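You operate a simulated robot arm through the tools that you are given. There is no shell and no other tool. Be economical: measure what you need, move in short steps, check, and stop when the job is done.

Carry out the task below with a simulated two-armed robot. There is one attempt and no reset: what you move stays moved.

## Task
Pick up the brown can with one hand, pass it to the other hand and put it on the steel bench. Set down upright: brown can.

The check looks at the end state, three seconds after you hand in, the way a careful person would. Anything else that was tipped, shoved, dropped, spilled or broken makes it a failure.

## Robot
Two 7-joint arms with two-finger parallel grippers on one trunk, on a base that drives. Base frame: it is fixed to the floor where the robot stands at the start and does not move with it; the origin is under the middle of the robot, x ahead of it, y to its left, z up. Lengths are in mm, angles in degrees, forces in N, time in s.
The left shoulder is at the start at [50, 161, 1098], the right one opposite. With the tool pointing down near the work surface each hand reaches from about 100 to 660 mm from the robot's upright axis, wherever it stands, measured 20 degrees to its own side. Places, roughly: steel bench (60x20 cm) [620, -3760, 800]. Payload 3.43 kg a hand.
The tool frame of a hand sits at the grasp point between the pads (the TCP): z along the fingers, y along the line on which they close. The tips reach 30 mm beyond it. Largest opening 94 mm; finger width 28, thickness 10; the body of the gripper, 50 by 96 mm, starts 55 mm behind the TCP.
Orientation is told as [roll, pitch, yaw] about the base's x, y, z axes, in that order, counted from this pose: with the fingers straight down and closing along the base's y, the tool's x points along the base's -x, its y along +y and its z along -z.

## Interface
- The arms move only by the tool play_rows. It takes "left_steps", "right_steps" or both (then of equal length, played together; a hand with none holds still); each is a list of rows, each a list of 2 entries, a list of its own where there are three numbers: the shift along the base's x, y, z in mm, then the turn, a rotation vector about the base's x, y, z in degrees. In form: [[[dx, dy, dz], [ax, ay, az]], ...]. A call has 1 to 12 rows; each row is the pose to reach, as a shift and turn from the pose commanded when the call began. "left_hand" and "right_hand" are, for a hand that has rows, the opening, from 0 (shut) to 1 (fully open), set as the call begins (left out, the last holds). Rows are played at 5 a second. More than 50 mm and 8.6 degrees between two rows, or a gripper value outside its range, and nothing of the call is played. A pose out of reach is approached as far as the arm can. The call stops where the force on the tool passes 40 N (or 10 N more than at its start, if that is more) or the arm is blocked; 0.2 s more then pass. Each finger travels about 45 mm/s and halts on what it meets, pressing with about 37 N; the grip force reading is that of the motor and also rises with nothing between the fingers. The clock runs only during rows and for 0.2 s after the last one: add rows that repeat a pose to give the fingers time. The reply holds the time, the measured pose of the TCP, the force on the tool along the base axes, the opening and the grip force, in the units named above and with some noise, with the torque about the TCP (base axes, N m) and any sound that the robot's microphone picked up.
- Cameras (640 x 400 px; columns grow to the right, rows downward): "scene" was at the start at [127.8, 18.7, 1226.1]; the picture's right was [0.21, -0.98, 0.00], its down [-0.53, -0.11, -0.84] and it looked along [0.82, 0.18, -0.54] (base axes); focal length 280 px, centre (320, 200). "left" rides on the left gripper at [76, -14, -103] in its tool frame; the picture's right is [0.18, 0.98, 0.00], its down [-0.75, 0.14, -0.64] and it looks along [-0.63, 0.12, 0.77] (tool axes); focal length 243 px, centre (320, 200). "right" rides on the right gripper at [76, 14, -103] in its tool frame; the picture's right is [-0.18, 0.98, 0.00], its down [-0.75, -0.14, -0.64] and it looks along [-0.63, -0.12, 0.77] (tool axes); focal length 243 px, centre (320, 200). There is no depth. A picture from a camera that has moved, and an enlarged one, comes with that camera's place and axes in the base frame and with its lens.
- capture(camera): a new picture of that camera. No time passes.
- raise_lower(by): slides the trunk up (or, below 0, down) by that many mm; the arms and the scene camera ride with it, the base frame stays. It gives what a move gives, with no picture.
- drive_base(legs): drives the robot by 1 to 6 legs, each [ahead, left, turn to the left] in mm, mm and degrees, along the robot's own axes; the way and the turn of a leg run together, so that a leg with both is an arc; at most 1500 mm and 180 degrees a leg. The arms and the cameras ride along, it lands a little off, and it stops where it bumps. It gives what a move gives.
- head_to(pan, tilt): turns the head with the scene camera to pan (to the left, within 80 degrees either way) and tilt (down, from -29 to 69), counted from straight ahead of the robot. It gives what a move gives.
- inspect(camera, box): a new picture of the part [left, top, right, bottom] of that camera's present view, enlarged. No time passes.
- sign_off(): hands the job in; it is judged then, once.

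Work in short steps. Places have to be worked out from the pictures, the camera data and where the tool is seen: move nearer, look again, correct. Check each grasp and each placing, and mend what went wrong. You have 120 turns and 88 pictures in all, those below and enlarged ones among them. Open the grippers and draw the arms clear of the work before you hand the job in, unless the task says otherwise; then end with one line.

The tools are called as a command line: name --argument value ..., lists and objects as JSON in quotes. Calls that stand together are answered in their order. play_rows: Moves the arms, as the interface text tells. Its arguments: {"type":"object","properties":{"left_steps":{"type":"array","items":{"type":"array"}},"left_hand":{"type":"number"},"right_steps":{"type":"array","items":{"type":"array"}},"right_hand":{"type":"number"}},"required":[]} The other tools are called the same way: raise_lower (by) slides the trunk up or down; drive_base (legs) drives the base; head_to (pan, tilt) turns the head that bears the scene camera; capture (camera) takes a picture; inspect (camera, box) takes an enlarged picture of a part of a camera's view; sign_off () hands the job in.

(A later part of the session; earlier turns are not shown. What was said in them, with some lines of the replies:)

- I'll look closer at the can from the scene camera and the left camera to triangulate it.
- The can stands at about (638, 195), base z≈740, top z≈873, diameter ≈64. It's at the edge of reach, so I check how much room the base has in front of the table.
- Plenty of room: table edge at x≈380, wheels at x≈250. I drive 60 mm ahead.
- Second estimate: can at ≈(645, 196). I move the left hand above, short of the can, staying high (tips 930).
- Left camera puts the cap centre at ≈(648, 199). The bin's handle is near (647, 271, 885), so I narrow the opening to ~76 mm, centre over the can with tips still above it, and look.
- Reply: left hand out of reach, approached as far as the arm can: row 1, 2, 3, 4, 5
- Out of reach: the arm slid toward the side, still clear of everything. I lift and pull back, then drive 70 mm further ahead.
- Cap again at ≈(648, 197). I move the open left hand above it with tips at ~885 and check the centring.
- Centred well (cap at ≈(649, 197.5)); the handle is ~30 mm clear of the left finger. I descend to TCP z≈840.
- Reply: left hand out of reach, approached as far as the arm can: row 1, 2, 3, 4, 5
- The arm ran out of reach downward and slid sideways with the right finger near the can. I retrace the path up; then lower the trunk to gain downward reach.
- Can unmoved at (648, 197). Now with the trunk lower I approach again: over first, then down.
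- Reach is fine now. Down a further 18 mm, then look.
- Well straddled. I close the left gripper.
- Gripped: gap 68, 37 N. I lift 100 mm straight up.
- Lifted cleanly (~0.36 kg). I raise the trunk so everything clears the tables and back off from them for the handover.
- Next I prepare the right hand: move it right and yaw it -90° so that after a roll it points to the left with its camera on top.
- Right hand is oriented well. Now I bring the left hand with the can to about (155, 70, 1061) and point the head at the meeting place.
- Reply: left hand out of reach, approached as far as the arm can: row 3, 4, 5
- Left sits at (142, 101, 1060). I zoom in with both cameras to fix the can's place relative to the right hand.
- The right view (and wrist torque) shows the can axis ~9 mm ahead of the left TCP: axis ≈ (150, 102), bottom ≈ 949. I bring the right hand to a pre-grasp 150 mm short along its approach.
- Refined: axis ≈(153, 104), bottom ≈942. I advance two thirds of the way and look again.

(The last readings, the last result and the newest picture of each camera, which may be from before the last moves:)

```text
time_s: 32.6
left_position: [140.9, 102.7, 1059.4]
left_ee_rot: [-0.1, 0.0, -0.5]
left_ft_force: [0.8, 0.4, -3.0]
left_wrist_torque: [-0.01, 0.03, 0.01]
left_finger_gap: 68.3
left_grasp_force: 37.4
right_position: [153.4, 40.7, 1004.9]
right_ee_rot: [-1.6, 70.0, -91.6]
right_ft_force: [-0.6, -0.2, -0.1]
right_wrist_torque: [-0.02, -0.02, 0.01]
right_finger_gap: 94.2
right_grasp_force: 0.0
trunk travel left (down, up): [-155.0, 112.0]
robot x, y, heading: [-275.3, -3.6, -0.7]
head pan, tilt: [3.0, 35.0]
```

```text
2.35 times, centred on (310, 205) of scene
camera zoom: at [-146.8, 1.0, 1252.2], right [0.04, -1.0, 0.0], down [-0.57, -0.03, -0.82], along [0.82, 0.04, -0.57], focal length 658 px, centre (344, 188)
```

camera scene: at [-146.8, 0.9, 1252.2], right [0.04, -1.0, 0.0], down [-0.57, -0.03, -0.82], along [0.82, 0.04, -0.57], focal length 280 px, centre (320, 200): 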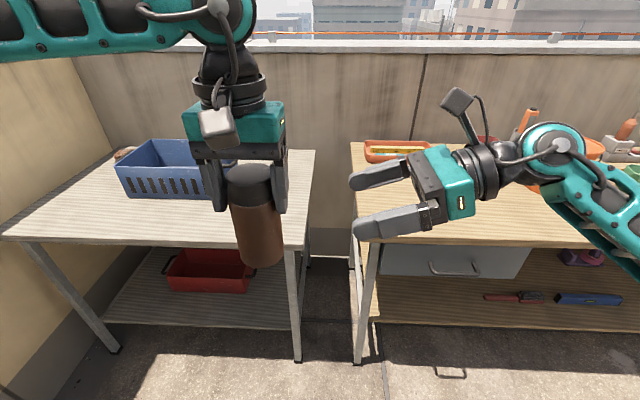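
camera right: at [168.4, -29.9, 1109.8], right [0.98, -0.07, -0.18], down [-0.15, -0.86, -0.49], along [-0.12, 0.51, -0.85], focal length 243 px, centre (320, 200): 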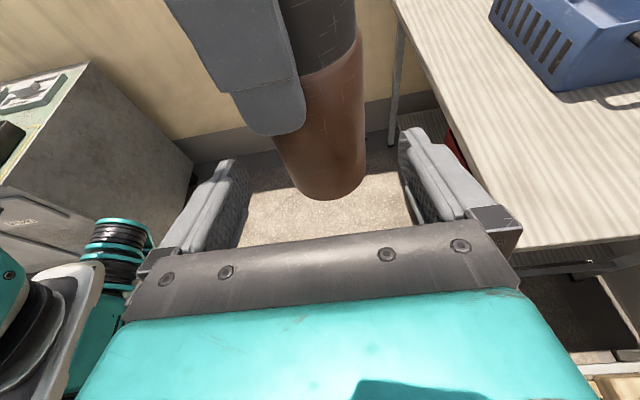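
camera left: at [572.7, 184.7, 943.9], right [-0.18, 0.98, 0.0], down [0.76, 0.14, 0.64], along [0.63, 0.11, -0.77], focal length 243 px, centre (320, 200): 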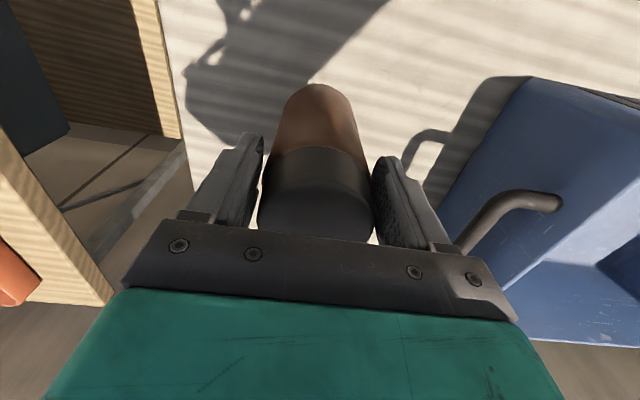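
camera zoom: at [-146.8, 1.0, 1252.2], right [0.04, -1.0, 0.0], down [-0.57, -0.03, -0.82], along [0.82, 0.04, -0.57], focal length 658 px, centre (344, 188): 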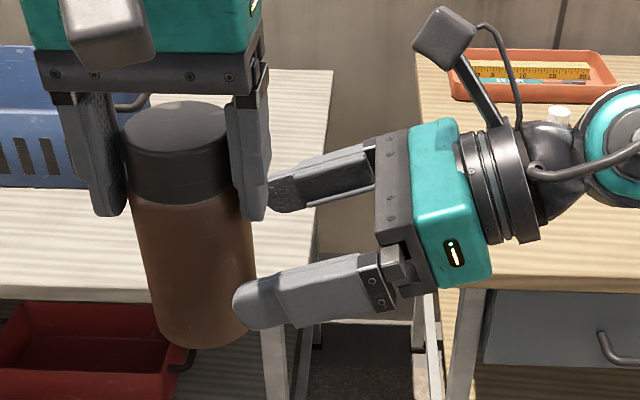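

Can is centred between the right fingers and bottom ≈941 is confirmed. I advance the rest, then look.

play_rows --right_steps '[[[1, 15, -5], [0, 0, 0]], [[1, 30, -10], [0, 0, 0]], [[1, 46, -15], [0, 0, 0]], [[1, 46, -15], [0, 0, 0]]]'

capture --camera "right"

inspect --camera "scene" --box '[190, 120, 430, 290]'

```text
time_s: 33.6
left_position: [140.9, 102.8, 1060.3]
left_ee_rot: [-0.1, 0.1, -0.6]
left_ft_force: [-0.3, -0.3, -2.6]
left_wrist_torque: [0.02, 0.04, 0.01]
left_finger_gap: 68.1
left_grasp_force: 37.5
right_position: [155.4, 86.3, 989.2]
right_ee_rot: [-1.5, 70.0, -91.7]
right_ft_force: [-0.9, 0.1, -0.5]
right_wrist_torque: [0.04, -0.01, -0.01]
right_finger_gap: 94.0
right_grasp_force: 0.1
trunk travel left (down, up): [-155.0, 112.0]
robot x, y, heading: [-275.4, -4.1, -0.6]
head pan, tilt: [3.0, 35.0]
```

```text
53 pictures are left
camera right: at [169.4, 15.3, 1094.4], right [0.98, -0.07, -0.18], down [-0.15, -0.86, -0.49], along [-0.12, 0.51, -0.85], focal length 243 px, centre (320, 200)
```

right: 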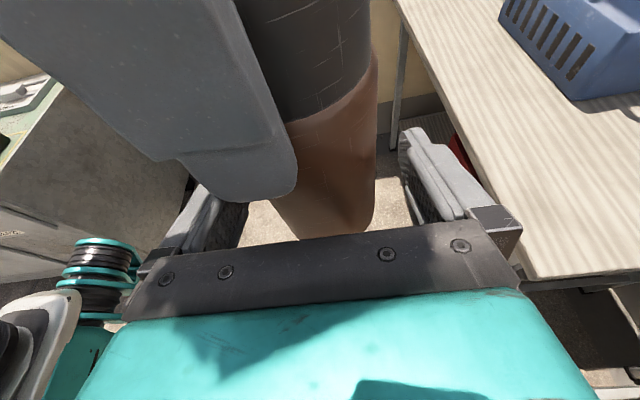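

```text
2.35 times, centred on (310, 205) of scene
camera zoom: at [-146.8, 1.0, 1252.2], right [0.04, -1.0, 0.0], down [-0.57, -0.03, -0.82], along [0.82, 0.04, -0.57], focal length 658 px, centre (344, 188)
```

zoom: 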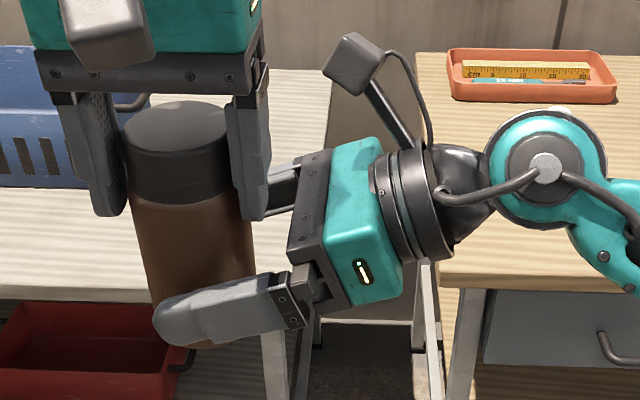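

Aligned. I close the right gripper on the lower body while left holds.

play_rows --right_steps '[[[0, 0, 0], [0, 0, 0]], [[0, 0, 0], [0, 0, 0]], [[0, 0, 0], [0, 0, 0]], [[0, 0, 0], [0, 0, 0]], [[0, 0, 0], [0, 0, 0]]]' --right_hand 0

inspect --camera "scene" --box '[190, 120, 430, 290]'

```text
time_s: 34.8
left_position: [142.2, 102.9, 1059.7]
left_ee_rot: [0.0, 0.1, -0.4]
left_ft_force: [7.7, 0.5, -4.2]
left_wrist_torque: [0.1, 0.1, 0.1]
left_finger_gap: 68.0
left_grasp_force: 37.6
right_position: [154.4, 85.5, 988.0]
right_ee_rot: [-1.3, 70.0, -91.3]
right_ft_force: [-8.4, 0.3, 0.7]
right_wrist_torque: [0.01, -0.61, 0.03]
right_finger_gap: 65.3
right_grasp_force: 37.1
trunk travel left (down, up): [-155.0, 112.0]
robot x, y, heading: [-277.4, -3.0, -0.6]
head pan, tilt: [3.0, 35.0]
```

```text
2.35 times, centred on (310, 205) of scene
camera zoom: at [-146.8, 1.0, 1252.2], right [0.04, -1.0, 0.0], down [-0.57, -0.03, -0.82], along [0.82, 0.04, -0.57], focal length 658 px, centre (344, 188)
```

zoom: 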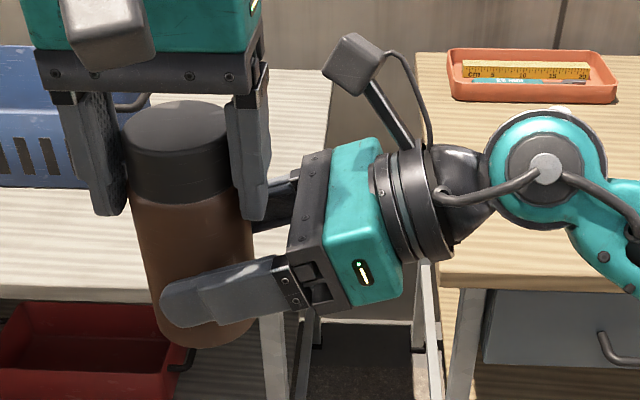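

Both hold (65.3 mm gap, 37 N) with ~8 N side stress; I shift the right hand 2 mm back to relieve it.

play_rows --right_steps '[[[-2, 0, 0], [0, 0, 0]], [[-2, 0, 0], [0, 0, 0]]]'

```text
time_s: 35.4
left_position: [142.3, 103.3, 1059.6]
left_ee_rot: [0.0, 0.2, -0.6]
left_ft_force: [3.2, -1.6, -3.8]
left_wrist_torque: [-0.05, 0.13, -0.13]
left_finger_gap: 68.2
left_grasp_force: 37.4
right_position: [153.1, 86.6, 988.8]
right_ee_rot: [-1.5, 70.0, -91.6]
right_ft_force: [-2.1, 1.6, 0.6]
right_wrist_torque: [-0.03, -0.27, 0.17]
right_finger_gap: 65.6
right_grasp_force: 36.8
trunk travel left (down, up): [-155.0, 112.0]
robot x, y, heading: [-272.7, -2.3, -0.6]
head pan, tilt: [3.0, 35.0]
```

Stress is relieved. I open the left gripper a little (to ~77 mm).

play_rows --left_steps '[[[0, 0, 0], [0, 0, 0]], [[0, 0, 0], [0, 0, 0]], [[0, 0, 0], [0, 0, 0]]]' --left_hand 0.83

inspect --camera "scene" --box '[190, 120, 430, 290]'

```text
time_s: 36.2
left_position: [142.0, 101.8, 1060.2]
left_ee_rot: [-0.1, 0.0, -0.6]
left_ft_force: [0.2, 0.7, 0.3]
left_wrist_torque: [-0.04, 0.01, 0.0]
left_finger_gap: 78.1
left_grasp_force: 0.1
right_position: [153.2, 85.8, 990.5]
right_ee_rot: [-1.5, 70.0, -91.8]
right_ft_force: [-0.6, -0.8, 0.3]
right_wrist_torque: [-0.04, 0.02, -0.01]
right_finger_gap: 65.2
right_grasp_force: 37.3
trunk travel left (down, up): [-155.0, 112.0]
robot x, y, heading: [-278.8, -1.0, -0.5]
head pan, tilt: [3.0, 35.0]
```

```text
2.35 times, centred on (310, 205) of scene
camera zoom: at [-146.8, 1.0, 1252.2], right [0.04, -1.0, 0.0], down [-0.57, -0.03, -0.82], along [0.82, 0.04, -0.57], focal length 658 px, centre (344, 188)
```

zoom: 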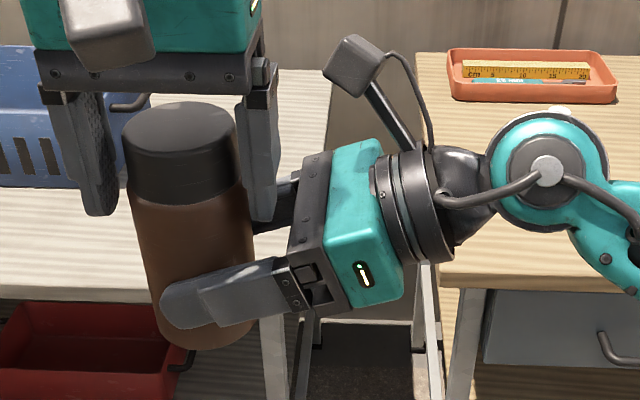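

Left is free of the can. I lift the left hand straight up.

play_rows --left_steps '[[[0, 0, 20], [0, 0, 0]], [[0, 0, 45], [0, 0, 0]], [[0, 0, 75], [0, 0, 0]], [[0, 10, 100], [0, 0, 0]], [[0, 40, 110], [0, 0, 0]], [[10, 80, 110], [0, 0, 0]], [[20, 120, 110], [0, 0, 0]], [[30, 150, 110], [0, 0, 0]], [[30, 150, 110], [0, 0, 0]]]'

capture --camera "scene"

capture --camera "right"

```text
time_s: 38.2
left_position: [170.4, 253.7, 1169.8]
left_ee_rot: [-0.1, 0.1, -0.5]
left_ft_force: [-0.1, 0.2, 0.0]
left_wrist_torque: [0.03, -0.03, -0.04]
left_finger_gap: 77.9
left_grasp_force: 0.2
left hand out of reach, approached as far as the arm can: row 2, 3, 4
right_position: [152.6, 85.6, 988.8]
right_ee_rot: [-1.4, 70.0, -91.5]
right_ft_force: [-0.1, 0.0, 1.1]
right_wrist_torque: [-0.07, -0.02, -0.01]
right_finger_gap: 65.2
right_grasp_force: 37.7
trunk travel left (down, up): [-155.0, 112.0]
robot x, y, heading: [-278.3, 0.1, -0.5]
head pan, tilt: [3.0, 35.0]
```

```text
49 pictures are left
camera scene: at [-146.8, 0.9, 1252.2], right [0.04, -1.0, 0.0], down [-0.57, -0.03, -0.82], along [0.82, 0.04, -0.57], focal length 280 px, centre (320, 200)
```

scene: 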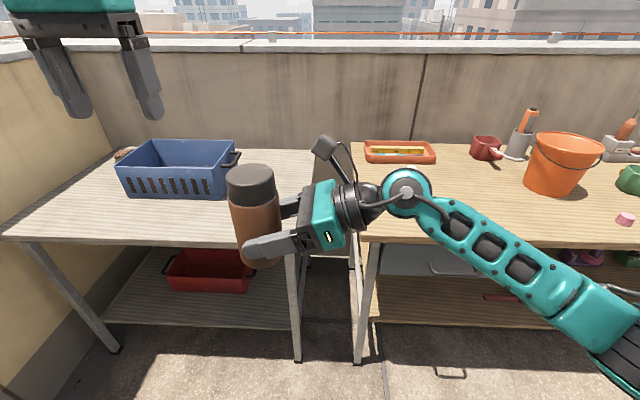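

```text
48 pictures are left
camera right: at [167.5, 15.0, 1094.4], right [0.98, -0.07, -0.18], down [-0.15, -0.86, -0.49], along [-0.12, 0.51, -0.85], focal length 243 px, centre (320, 200)
```

right: 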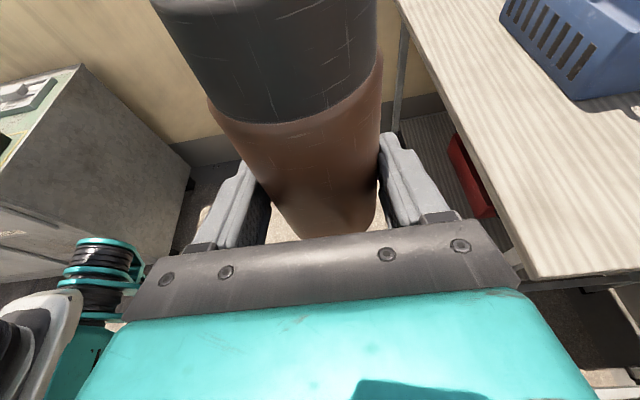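

The right hand holds the can. I look right along the way before driving.

head_to --pan -70 --tilt 20

capture --camera "scene"

```text
time_s: 39.7
left_position: [170.2, 252.7, 1169.2]
left_ee_rot: [0.0, 0.1, -0.5]
left_ft_force: [-0.3, 0.1, 0.7]
left_wrist_torque: [0.02, 0.02, -0.01]
left_finger_gap: 78.1
left_grasp_force: 0.0
right_position: [153.6, 85.9, 989.9]
right_ee_rot: [-1.5, 70.1, -91.6]
right_ft_force: [0.4, -0.8, -0.2]
right_wrist_torque: [-0.08, 0.01, 0.01]
right_finger_gap: 65.2
right_grasp_force: 36.7
trunk travel left (down, up): [-155.0, 112.0]
robot x, y, heading: [-275.9, -2.0, -0.6]
head pan, tilt: [-70.0, 20.0]
```

```text
47 pictures are left
camera scene: at [-203.5, -90.6, 1276.1], right [-0.94, -0.34, 0.0], down [-0.11, 0.32, -0.94], along [0.31, -0.89, -0.34], focal length 280 px, centre (320, 200)
```

scene: 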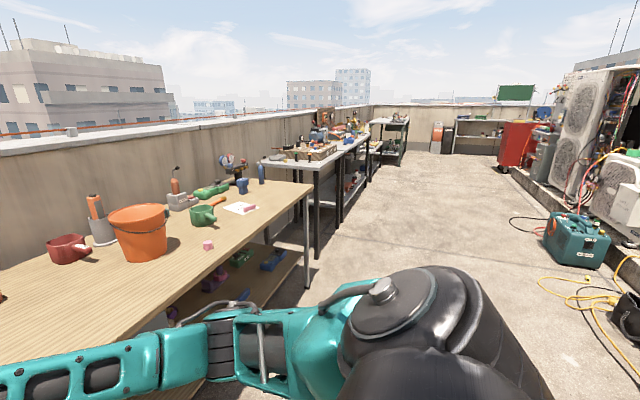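

The corridor is clear. I strafe right 3000 mm and look.

drive_base --legs '[[0, -1500, 0.6], [0, -1500, 0]]'

head_to --pan -40 --tilt 25

capture --camera "scene"

```text
time_s: 65.9
left_position: [171.0, -2737.4, 1168.8]
left_ee_rot: [0.0, 0.2, 1.0]
left_ft_force: [0.9, 0.0, -0.1]
left_wrist_torque: [0.0, 0.01, -0.01]
left_finger_gap: 78.1
left_grasp_force: 0.0
right_position: [158.4, -2904.5, 990.4]
right_ee_rot: [-1.5, 70.0, -90.1]
right_ft_force: [-0.3, -1.0, 0.2]
right_wrist_torque: [-0.08, -0.03, -0.02]
right_finger_gap: 65.2
right_grasp_force: 37.6
trunk travel left (down, up): [-155.0, 112.0]
robot x, y, heading: [-265.6, -3005.2, 1.1]
head pan, tilt: [-70.0, 20.0]
```

```text
time_s: 66.8
left_position: [171.5, -2739.1, 1169.1]
left_ee_rot: [-0.1, 0.0, 0.9]
left_ft_force: [-0.9, 0.2, 0.1]
left_wrist_torque: [-0.02, 0.0, 0.04]
left_finger_gap: 77.9
left_grasp_force: 0.0
right_position: [157.3, -2904.8, 989.6]
right_ee_rot: [-1.5, 69.9, -90.1]
right_ft_force: [-0.4, 0.8, 0.0]
right_wrist_torque: [-0.03, 0.0, 0.0]
right_finger_gap: 64.9
right_grasp_force: 37.0
trunk travel left (down, up): [-155.0, 112.0]
robot x, y, heading: [-269.7, -3000.0, 1.1]
head pan, tilt: [-40.0, 25.0]
```

```text
46 pictures are left
camera scene: at [-156.3, -3061.7, 1268.0], right [-0.63, -0.78, 0.0], down [-0.33, 0.27, -0.91], along [0.7, -0.57, -0.42], focal length 280 px, centre (320, 200)
```

scene: 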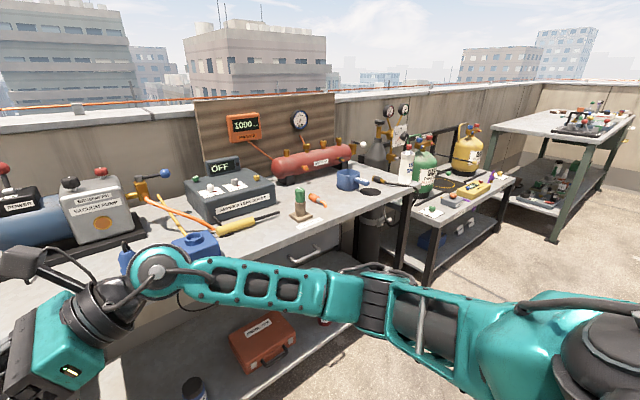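

The target bench is the grey-topped table ending at y≈-4000, front edge x≈440; its free area seems to be near (540, -3780). I drive 650 mm further and look.

drive_base --legs '[[0, -650, -1.1]]'

head_to --pan 0 --tilt 25

capture --camera "scene"

```text
time_s: 73.0
left_position: [180.3, -3398.3, 1169.1]
left_ee_rot: [0.0, 0.0, -0.4]
left_ft_force: [0.3, -0.3, -0.4]
left_wrist_torque: [0.0, 0.03, 0.05]
left_finger_gap: 78.2
left_grasp_force: 0.1
right_position: [163.1, -3564.3, 989.3]
right_ee_rot: [-1.5, 70.0, -91.5]
right_ft_force: [0.0, -0.3, 0.9]
right_wrist_torque: [-0.1, -0.01, 0.01]
right_finger_gap: 64.6
right_grasp_force: 37.1
trunk travel left (down, up): [-155.0, 112.0]
robot x, y, heading: [-263.4, -3655.1, -0.5]
head pan, tilt: [-40.0, 25.0]
```

```text
time_s: 74.1
left_position: [180.2, -3398.1, 1169.9]
left_ee_rot: [0.0, 0.2, -0.3]
left_ft_force: [0.8, 0.1, 0.0]
left_wrist_torque: [0.03, -0.03, -0.02]
left_finger_gap: 78.1
left_grasp_force: 0.1
right_position: [163.1, -3565.2, 990.0]
right_ee_rot: [-1.5, 70.0, -91.5]
right_ft_force: [0.2, -0.8, 0.4]
right_wrist_torque: [-0.08, 0.01, 0.02]
right_finger_gap: 65.2
right_grasp_force: 36.8
trunk travel left (down, up): [-155.0, 112.0]
robot x, y, heading: [-264.9, -3657.9, -0.2]
head pan, tilt: [0.0, 25.0]
```

```text
45 pictures are left
camera scene: at [-132.1, -3655.3, 1268.0], right [-0.01, -1.0, 0.0], down [-0.42, 0.0, -0.91], along [0.91, -0.01, -0.42], focal length 280 px, centre (320, 200)
```

scene: 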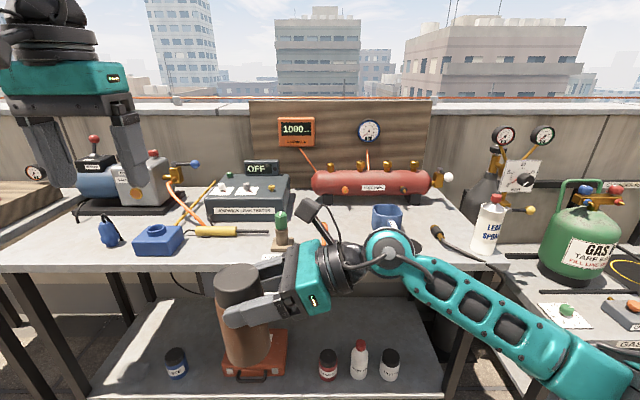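

My right arm hides the target zone. I lower and retract the right hand (well short of the table) to look over it.

play_rows --right_steps '[[[-10, 0, -30], [0, 0, 0]], [[-20, 0, -60], [0, 0, 0]], [[-30, 0, -90], [0, 0, 0]], [[-40, 0, -120], [0, 0, 0]], [[-40, 0, -120], [0, 0, 0]]]'

capture --camera "scene"

```text
time_s: 75.3
left_position: [179.9, -3398.8, 1168.7]
left_ee_rot: [0.0, 0.2, -0.3]
left_ft_force: [-0.1, -0.5, 0.1]
left_wrist_torque: [-0.02, 0.0, -0.03]
left_finger_gap: 78.0
left_grasp_force: 0.1
right_position: [123.1, -3564.5, 868.8]
right_ee_rot: [-1.5, 69.9, -91.3]
right_ft_force: [0.2, 0.8, -0.1]
right_wrist_torque: [-0.07, 0.0, 0.01]
right_finger_gap: 64.7
right_grasp_force: 36.2
trunk travel left (down, up): [-155.0, 112.0]
robot x, y, heading: [-267.3, -3650.7, 0.1]
head pan, tilt: [0.0, 25.0]
```

```text
44 pictures are left
camera scene: at [-132.1, -3655.2, 1268.0], right [0.0, -1.0, 0.0], down [-0.42, 0.0, -0.91], along [0.91, 0.0, -0.42], focal length 280 px, centre (320, 200)
```

scene: 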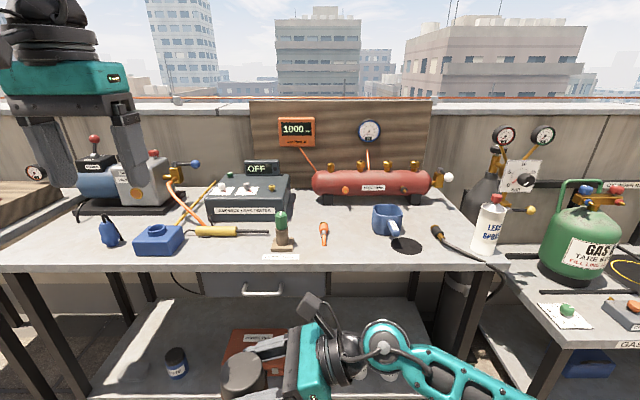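

The free spot is between the orange screwdriver (y≈-3665) and the cup/black disc (y≲-3820): target ≈ (560, -3750). I raise the right hand and yaw it -45° so it will come in from the front right.

play_rows --right_steps '[[[10, -15, 20], [0, 0, -5]], [[20, -30, 40], [0, 0, -10]], [[30, -45, 60], [0, 0, -15]], [[40, -60, 80], [0, 0, -20]], [[50, -75, 100], [0, 0, -25]], [[60, -90, 110], [0, 0, -30]], [[70, -105, 120], [0, 0, -35]], [[80, -120, 130], [0, 0, -40]], [[82, -135, 130], [0, 0, -45]], [[82, -135, 130], [0, 0, -45]]]'

capture --camera "scene"

```text
time_s: 77.5
left_position: [180.6, -3398.2, 1168.1]
left_ee_rot: [0.0, 0.1, -0.4]
left_ft_force: [-0.3, -0.8, -0.8]
left_wrist_torque: [0.0, -0.01, -0.01]
left_finger_gap: 78.2
left_grasp_force: 0.1
right_position: [206.5, -3700.4, 999.2]
right_ee_rot: [-1.6, 69.9, -136.6]
right_ft_force: [-0.4, -0.3, -0.9]
right_wrist_torque: [-0.06, 0.01, 0.01]
right_finger_gap: 64.9
right_grasp_force: 37.2
trunk travel left (down, up): [-155.0, 112.0]
robot x, y, heading: [-260.6, -3652.6, -0.3]
head pan, tilt: [0.0, 25.0]
```

```text
43 pictures are left
camera scene: at [-132.0, -3655.3, 1268.0], right [0.0, -1.0, 0.0], down [-0.42, 0.0, -0.91], along [0.91, 0.0, -0.42], focal length 280 px, centre (320, 200)
```

scene: 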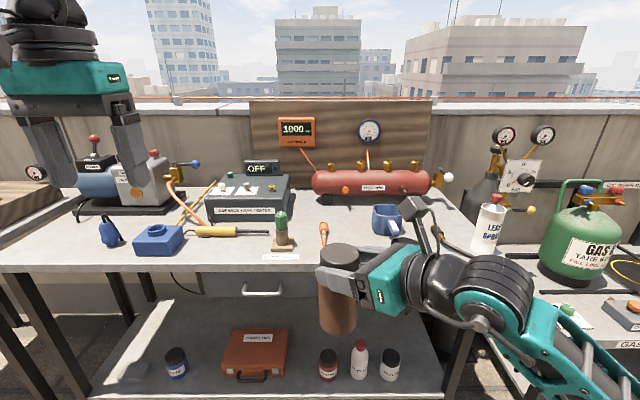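

Good posture. I pull the left hand back, then drive 290 ahead and 62 to the right.

play_rows --left_steps '[[[-40, 0, 0], [0, 0, 0]], [[-80, 0, 0], [0, 0, 0]], [[-120, 0, 0], [0, 0, 0]], [[-150, 0, 0], [0, 0, 0]]]'

drive_base --legs '[[290, -62, 0]]'

head_to --pan -10 --tilt 40

capture --camera "scene"

capture --camera "right"

```text
time_s: 78.5
left_position: [29.8, -3397.5, 1170.0]
left_ee_rot: [-0.1, 0.1, -0.3]
left_ft_force: [-0.3, 0.2, 0.2]
left_wrist_torque: [0.01, -0.04, 0.0]
left_finger_gap: 78.0
left_grasp_force: 0.1
right_position: [205.2, -3699.4, 999.8]
right_ee_rot: [-1.4, 70.0, -136.4]
right_ft_force: [0.3, 0.4, -0.1]
right_wrist_torque: [-0.02, 0.04, -0.02]
right_finger_gap: 64.6
right_grasp_force: 37.3
trunk travel left (down, up): [-155.0, 112.0]
robot x, y, heading: [-264.2, -3656.1, -0.2]
head pan, tilt: [0.0, 25.0]
```

```text
time_s: 80.5
left_position: [321.4, -3459.9, 1170.1]
left_ee_rot: [0.0, 0.0, -0.3]
left_ft_force: [0.5, -0.5, -0.3]
left_wrist_torque: [-0.03, -0.01, 0.01]
left_finger_gap: 78.1
left_grasp_force: 0.0
right_position: [494.7, -3762.7, 999.0]
right_ee_rot: [-1.6, 69.8, -136.5]
right_ft_force: [1.2, 0.6, 0.1]
right_wrist_torque: [-0.03, 0.03, 0.0]
right_finger_gap: 64.7
right_grasp_force: 37.0
trunk travel left (down, up): [-155.0, 112.0]
robot x, y, heading: [24.4, -3719.7, -0.4]
head pan, tilt: [0.0, 25.0]
```

```text
time_s: 81.3
left_position: [320.6, -3460.7, 1168.9]
left_ee_rot: [-0.1, 0.1, -0.3]
left_ft_force: [0.1, -0.5, 0.2]
left_wrist_torque: [0.0, 0.01, -0.04]
left_finger_gap: 78.0
left_grasp_force: 0.2
right_position: [495.9, -3764.4, 999.7]
right_ee_rot: [-1.6, 69.9, -136.4]
right_ft_force: [0.4, 0.4, 0.5]
right_wrist_torque: [-0.05, 0.04, 0.02]
right_finger_gap: 64.6
right_grasp_force: 36.9
trunk travel left (down, up): [-155.0, 112.0]
robot x, y, heading: [28.3, -3716.2, -0.3]
head pan, tilt: [-10.0, 40.0]
```

```text
42 pictures are left
camera scene: at [149.9, -3733.0, 1244.7], right [-0.18, -0.98, 0.0], down [-0.63, 0.11, -0.77], along [0.75, -0.14, -0.64], focal length 280 px, centre (320, 200)
```

scene: 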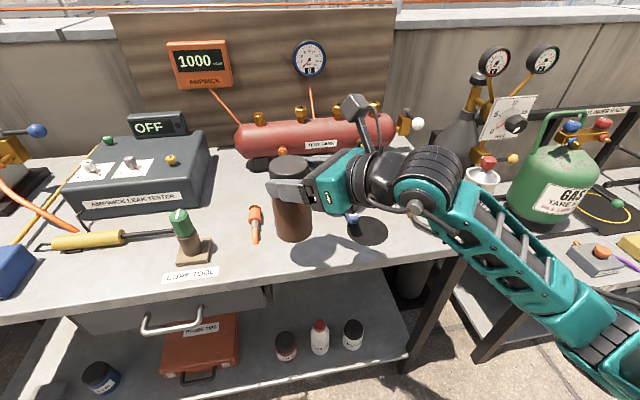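

```text
41 pictures are left
camera right: at [456.2, -3823.9, 1104.1], right [0.65, -0.74, -0.18], down [-0.71, -0.51, -0.49], along [0.27, 0.45, -0.85], focal length 243 px, centre (320, 200)
```

right: 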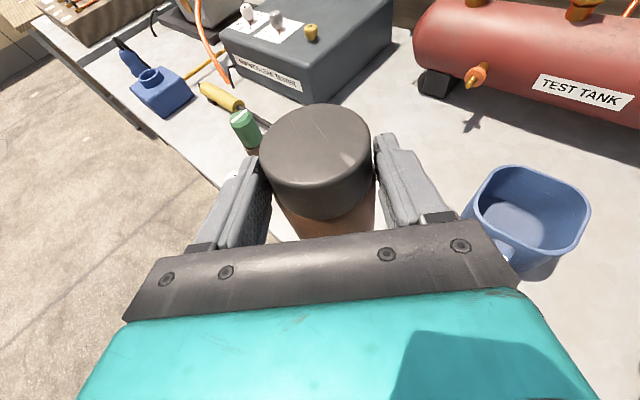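

The pictures show the can has slid down in the right grip during the long drive (cap top now only ~12 mm above TCP, bottom ≈ 881). It's still upright; I move over the spot and start lowering right away.

play_rows --right_steps '[[[26, 0, 0], [0, 0, 0]], [[52, 0, -10], [0, 0, 0]], [[52, 0, -30], [0, 0, 0]], [[52, 0, -45], [0, 0, 0]], [[52, 0, -45], [0, 0, 0]]]'

capture --camera "scene"

inspect --camera "scene" --box '[220, 130, 380, 250]'

```text
time_s: 82.5
left_position: [320.4, -3459.6, 1170.0]
left_ee_rot: [0.0, 0.1, -0.3]
left_ft_force: [-0.1, -0.5, 0.2]
left_wrist_torque: [-0.01, -0.01, 0.03]
left_finger_gap: 77.9
left_grasp_force: 0.0
right_position: [548.4, -3763.0, 954.7]
right_ee_rot: [-1.5, 70.0, -136.5]
right_ft_force: [0.7, 0.1, -0.3]
right_wrist_torque: [-0.06, 0.06, 0.01]
right_finger_gap: 64.8
right_grasp_force: 37.2
trunk travel left (down, up): [-155.0, 112.0]
robot x, y, heading: [25.4, -3715.1, -0.2]
head pan, tilt: [-10.0, 40.0]
```

```text
40 pictures are left
camera scene: at [149.9, -3733.0, 1244.7], right [-0.18, -0.98, 0.0], down [-0.63, 0.11, -0.77], along [0.75, -0.14, -0.64], focal length 280 px, centre (320, 200)
```

scene: 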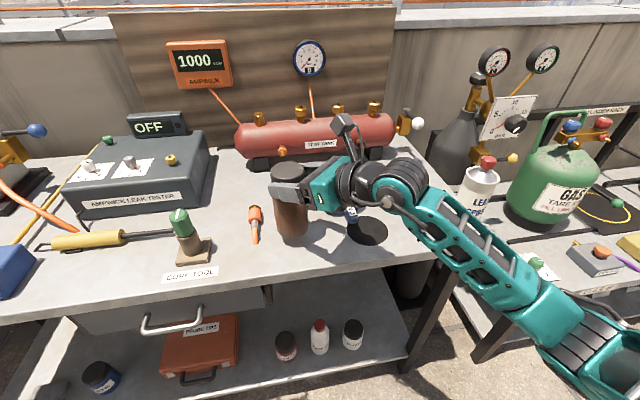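

```text
3.33 times, centred on (300, 190) of scene
camera zoom: at [149.9, -3733.0, 1244.7], right [-0.18, -0.98, 0.0], down [-0.63, 0.11, -0.77], along [0.75, -0.14, -0.64], focal length 933 px, centre (387, 233)
```

zoom: 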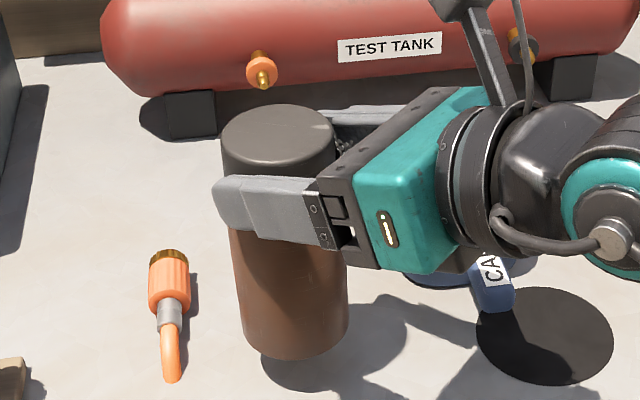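

Spot is clear; bottom ≈833 now. I lower 24 mm, then in small steps watching the force.

play_rows --right_steps '[[[0, 0, -12], [0, 0, 0]], [[0, 0, -24], [0, 0, 0]], [[0, 0, -24], [0, 0, 0]]]'

inspect --camera "scene" --box '[220, 150, 380, 270]'

```text
time_s: 83.3
left_position: [321.4, -3460.9, 1170.5]
left_ee_rot: [0.0, 0.1, -0.3]
left_ft_force: [0.0, 0.4, -0.1]
left_wrist_torque: [0.0, -0.02, -0.01]
left_finger_gap: 77.8
left_grasp_force: 0.1
right_position: [549.1, -3763.8, 929.9]
right_ee_rot: [-1.4, 69.9, -136.4]
right_ft_force: [0.6, 0.5, -0.1]
right_wrist_torque: [-0.03, 0.05, 0.02]
right_finger_gap: 64.7
right_grasp_force: 37.1
trunk travel left (down, up): [-155.0, 112.0]
robot x, y, heading: [27.0, -3718.5, -0.4]
head pan, tilt: [-10.0, 40.0]
```

```text
3.33 times, centred on (300, 210) of scene
camera zoom: at [149.9, -3733.0, 1244.7], right [-0.18, -0.98, 0.0], down [-0.63, 0.11, -0.77], along [0.75, -0.14, -0.64], focal length 933 px, centre (387, 167)
```

zoom: 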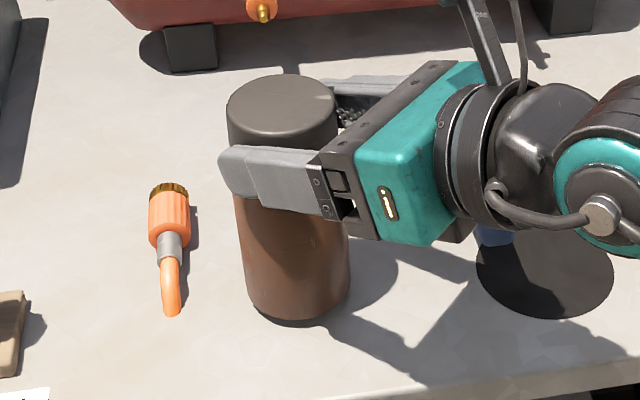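

About 10 mm to go; small steps now.

play_rows --right_steps '[[[0, 0, -3], [0, 0, 0]], [[0, 0, -6], [0, 0, 0]]]'

play_rows --right_steps '[[[0, 0, -1.5], [0, 0, 0]], [[0, 0, -3], [0, 0, 0]]]'

inspect --camera "scene" --box '[220, 150, 380, 270]'

```text
time_s: 83.9
left_position: [321.7, -3460.3, 1168.8]
left_ee_rot: [0.0, 0.2, -0.2]
left_ft_force: [0.2, 0.1, 0.5]
left_wrist_torque: [0.02, 0.02, -0.03]
left_finger_gap: 77.8
left_grasp_force: 0.0
right_position: [548.5, -3763.6, 924.5]
right_ee_rot: [-1.4, 70.1, -136.3]
right_ft_force: [-1.1, -1.3, 1.1]
right_wrist_torque: [-0.02, 0.02, 0.01]
right_finger_gap: 64.6
right_grasp_force: 36.4
trunk travel left (down, up): [-155.0, 112.0]
robot x, y, heading: [26.8, -3714.8, -0.4]
head pan, tilt: [-10.0, 40.0]
```

```text
time_s: 84.5
left_position: [321.3, -3460.6, 1171.4]
left_ee_rot: [0.1, 0.0, -0.3]
left_ft_force: [-0.4, -0.2, 0.0]
left_wrist_torque: [-0.01, -0.01, -0.01]
left_finger_gap: 77.7
left_grasp_force: 0.1
right_position: [547.6, -3762.7, 925.3]
right_ee_rot: [-1.0, 70.5, -136.1]
right_ft_force: [-3.2, -1.0, 7.2]
right_wrist_torque: [-0.02, -0.1, 0.01]
right_finger_gap: 64.8
right_grasp_force: 37.1
trunk travel left (down, up): [-155.0, 112.0]
robot x, y, heading: [26.1, -3717.6, -0.4]
head pan, tilt: [-10.0, 40.0]
```

```text
3.33 times, centred on (300, 210) of scene
camera zoom: at [148.7, -3733.1, 1245.0], right [-0.18, -0.98, 0.0], down [-0.63, 0.11, -0.77], along [0.75, -0.14, -0.64], focal length 933 px, centre (387, 167)
```

zoom: 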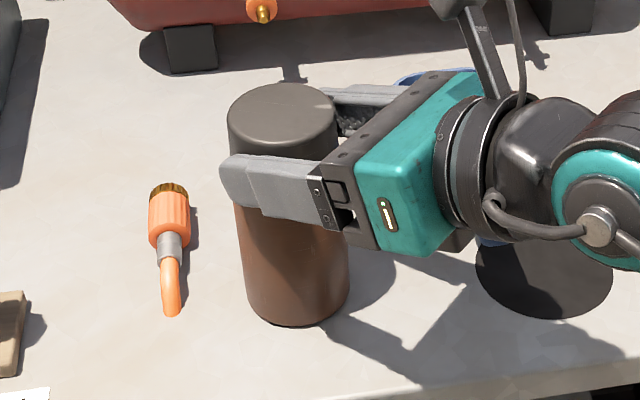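

Contact at ~7 N. I check whole arm before releasing.

capture --camera "scene"

capture --camera "right"

```text
36 pictures are left
camera scene: at [148.7, -3733.1, 1245.0], right [-0.18, -0.98, 0.0], down [-0.63, 0.11, -0.77], along [0.75, -0.14, -0.64], focal length 280 px, centre (320, 200)
```

scene: 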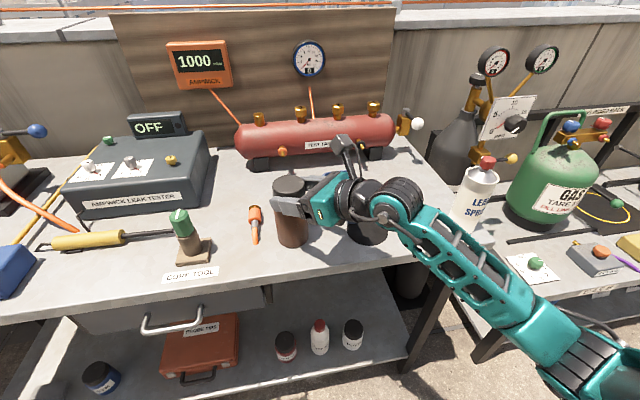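

```text
35 pictures are left
camera right: at [507.4, -3824.3, 1029.2], right [0.65, -0.74, -0.18], down [-0.71, -0.5, -0.49], along [0.27, 0.45, -0.85], focal length 243 px, centre (320, 200)
```

right: 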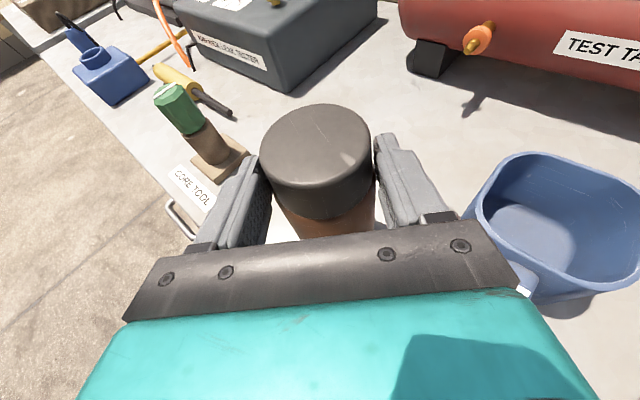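

Only the can touches. I relax 2 mm and open the right gripper.

play_rows --right_steps '[[[0, 0, 1.5], [0, 0, 0]], [[0, 0, 2], [0, 0, 0]]]'

play_rows --right_steps '[[[0, 0, 0], [0, 0, 0]], [[0, 0, 0], [0, 0, 0]], [[0, 0, 0], [0, 0, 0]], [[0, 0, 0], [0, 0, 0]]]' --right_hand 1

inspect --camera "scene" --box '[220, 150, 380, 270]'

capture --camera "right"

```text
time_s: 85.1
left_position: [319.9, -3460.6, 1170.8]
left_ee_rot: [-0.1, 0.0, -0.4]
left_ft_force: [0.2, -0.4, 0.1]
left_wrist_torque: [-0.02, 0.0, -0.02]
left_finger_gap: 78.0
left_grasp_force: 0.1
right_position: [547.7, -3763.6, 924.1]
right_ee_rot: [-1.3, 70.2, -136.2]
right_ft_force: [4.2, 1.2, 6.5]
right_wrist_torque: [0.35, -0.83, -0.02]
right_finger_gap: 64.7
right_grasp_force: 36.8
trunk travel left (down, up): [-155.0, 112.0]
robot x, y, heading: [23.1, -3717.4, 0.0]
head pan, tilt: [-10.0, 40.0]
```

```text
time_s: 86.1
left_position: [322.0, -3461.3, 1169.5]
left_ee_rot: [0.0, 0.2, -0.3]
left_ft_force: [-0.8, 0.6, 0.0]
left_wrist_torque: [0.0, -0.01, 0.01]
left_finger_gap: 78.0
left_grasp_force: 0.1
right_position: [547.4, -3764.3, 923.5]
right_ee_rot: [-1.4, 70.0, -136.4]
right_ft_force: [0.1, -0.5, -0.1]
right_wrist_torque: [-0.01, -0.01, 0.0]
right_finger_gap: 94.1
right_grasp_force: 0.1
trunk travel left (down, up): [-155.0, 112.0]
robot x, y, heading: [25.9, -3715.6, -0.3]
head pan, tilt: [-10.0, 40.0]
```

```text
3.33 times, centred on (300, 210) of scene
camera zoom: at [149.6, -3733.0, 1244.7], right [-0.18, -0.98, 0.0], down [-0.63, 0.11, -0.77], along [0.75, -0.14, -0.64], focal length 933 px, centre (387, 167)
```

zoom: 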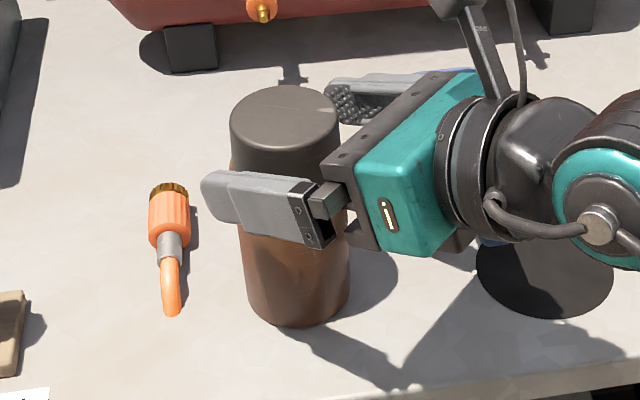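

```text
33 pictures are left
camera right: at [508.0, -3824.1, 1028.6], right [0.65, -0.74, -0.18], down [-0.71, -0.51, -0.49], along [0.27, 0.45, -0.85], focal length 243 px, centre (320, 200)
```

right: 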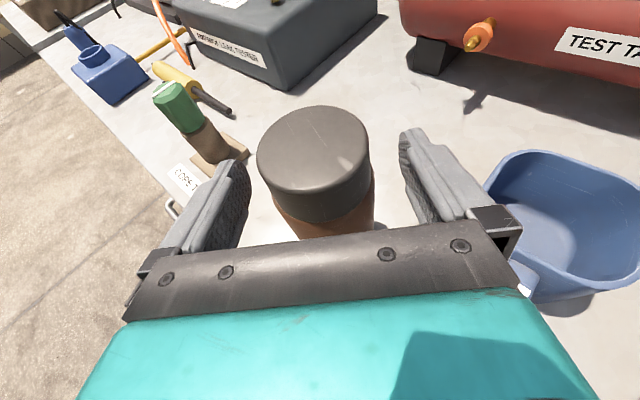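

The can stands free on the bench. I withdraw the right hand backward and upward along its approach.

play_rows --right_steps '[[[-15, -14, 8], [0, 0, 0]], [[-35, -33, 20], [0, 0, 0]], [[-58, -55, 35], [0, 0, 0]], [[-80, -76, 55], [0, 0, 0]], [[-105, -95, 80], [0, 0, 0]], [[-140, -95, 100], [0, 0, 0]], [[-180, -95, 110], [0, 0, 0]]]'

capture --camera "scene"

```text
time_s: 87.7
left_position: [319.9, -3461.0, 1170.0]
left_ee_rot: [-0.1, 0.0, -0.3]
left_ft_force: [-0.2, 0.1, -0.3]
left_wrist_torque: [-0.02, -0.05, -0.01]
left_finger_gap: 78.1
left_grasp_force: 0.1
right_position: [414.7, -3870.5, 1027.0]
right_ee_rot: [-1.7, 69.9, -136.5]
right_ft_force: [-0.3, -0.3, 0.0]
right_wrist_torque: [0.04, 0.0, 0.02]
right_finger_gap: 93.9
right_grasp_force: 0.1
right hand out of reach, approached as far as the arm can: row 6, 7
trunk travel left (down, up): [-155.0, 112.0]
robot x, y, heading: [26.7, -3718.6, -0.4]
head pan, tilt: [-10.0, 40.0]
```

```text
32 pictures are left
camera scene: at [149.3, -3733.3, 1244.8], right [-0.18, -0.98, 0.0], down [-0.63, 0.11, -0.77], along [0.75, -0.14, -0.64], focal length 280 px, centre (320, 200)
```

scene: 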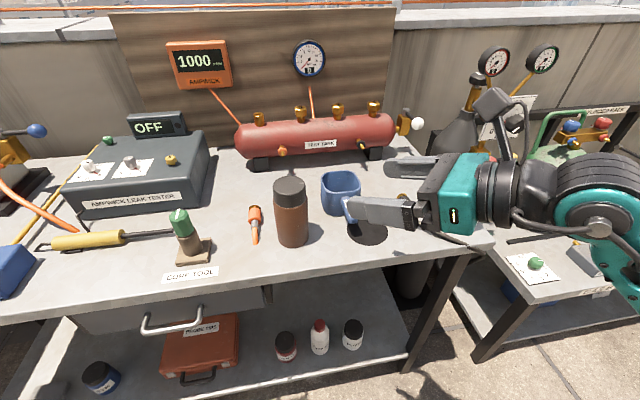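

The can stands upright with its neighbours undisturbed. I back the base away and check everything.

drive_base --legs '[[-300, 0, 0]]'

head_to --pan -10 --tilt 28

capture --camera "scene"

```text
time_s: 89.7
left_position: [21.0, -3459.7, 1170.8]
left_ee_rot: [-0.1, 0.0, -0.1]
left_ft_force: [0.5, -0.3, 0.5]
left_wrist_torque: [-0.01, -0.04, 0.02]
left_finger_gap: 77.7
left_grasp_force: 0.1
right_position: [116.0, -3868.0, 1026.5]
right_ee_rot: [-1.5, 69.9, -136.3]
right_ft_force: [0.1, -1.5, 0.6]
right_wrist_torque: [0.04, 0.01, 0.01]
right_finger_gap: 93.9
right_grasp_force: 0.1
trunk travel left (down, up): [-155.0, 112.0]
robot x, y, heading: [-273.2, -3715.8, -0.4]
head pan, tilt: [-10.0, 40.0]
```

```text
time_s: 90.5
left_position: [20.7, -3459.3, 1170.2]
left_ee_rot: [-0.2, 0.0, -0.1]
left_ft_force: [-0.7, -0.3, 0.3]
left_wrist_torque: [-0.01, 0.01, 0.01]
left_finger_gap: 77.7
left_grasp_force: 0.0
right_position: [116.1, -3868.6, 1025.3]
right_ee_rot: [-1.6, 70.0, -136.3]
right_ft_force: [-0.5, 0.3, -0.5]
right_wrist_torque: [-0.01, -0.04, 0.02]
right_finger_gap: 93.9
right_grasp_force: 0.1
trunk travel left (down, up): [-155.0, 112.0]
robot x, y, heading: [-274.7, -3716.2, -0.0]
head pan, tilt: [-10.0, 28.0]
```

```text
31 pictures are left
camera scene: at [-143.6, -3732.8, 1263.2], right [-0.18, -0.98, 0.0], down [-0.46, 0.08, -0.88], along [0.87, -0.16, -0.47], focal length 280 px, centre (320, 200)
```

scene: 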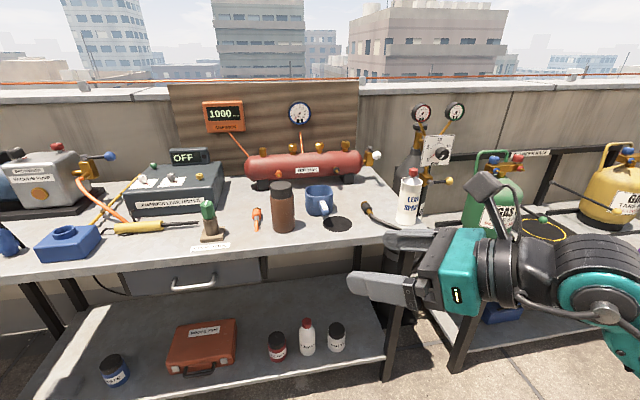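

Can upright on the bench, everything else standing, both grippers open and clear. I hand in.

sign_off

```text
The job is handed in.
```

The brown can was picked up with the left hand, passed to the right hand and set upright on the steel bench at about (560, -3750). Nothing else appears to have moved in the last picture, and both grippers are open and clear.
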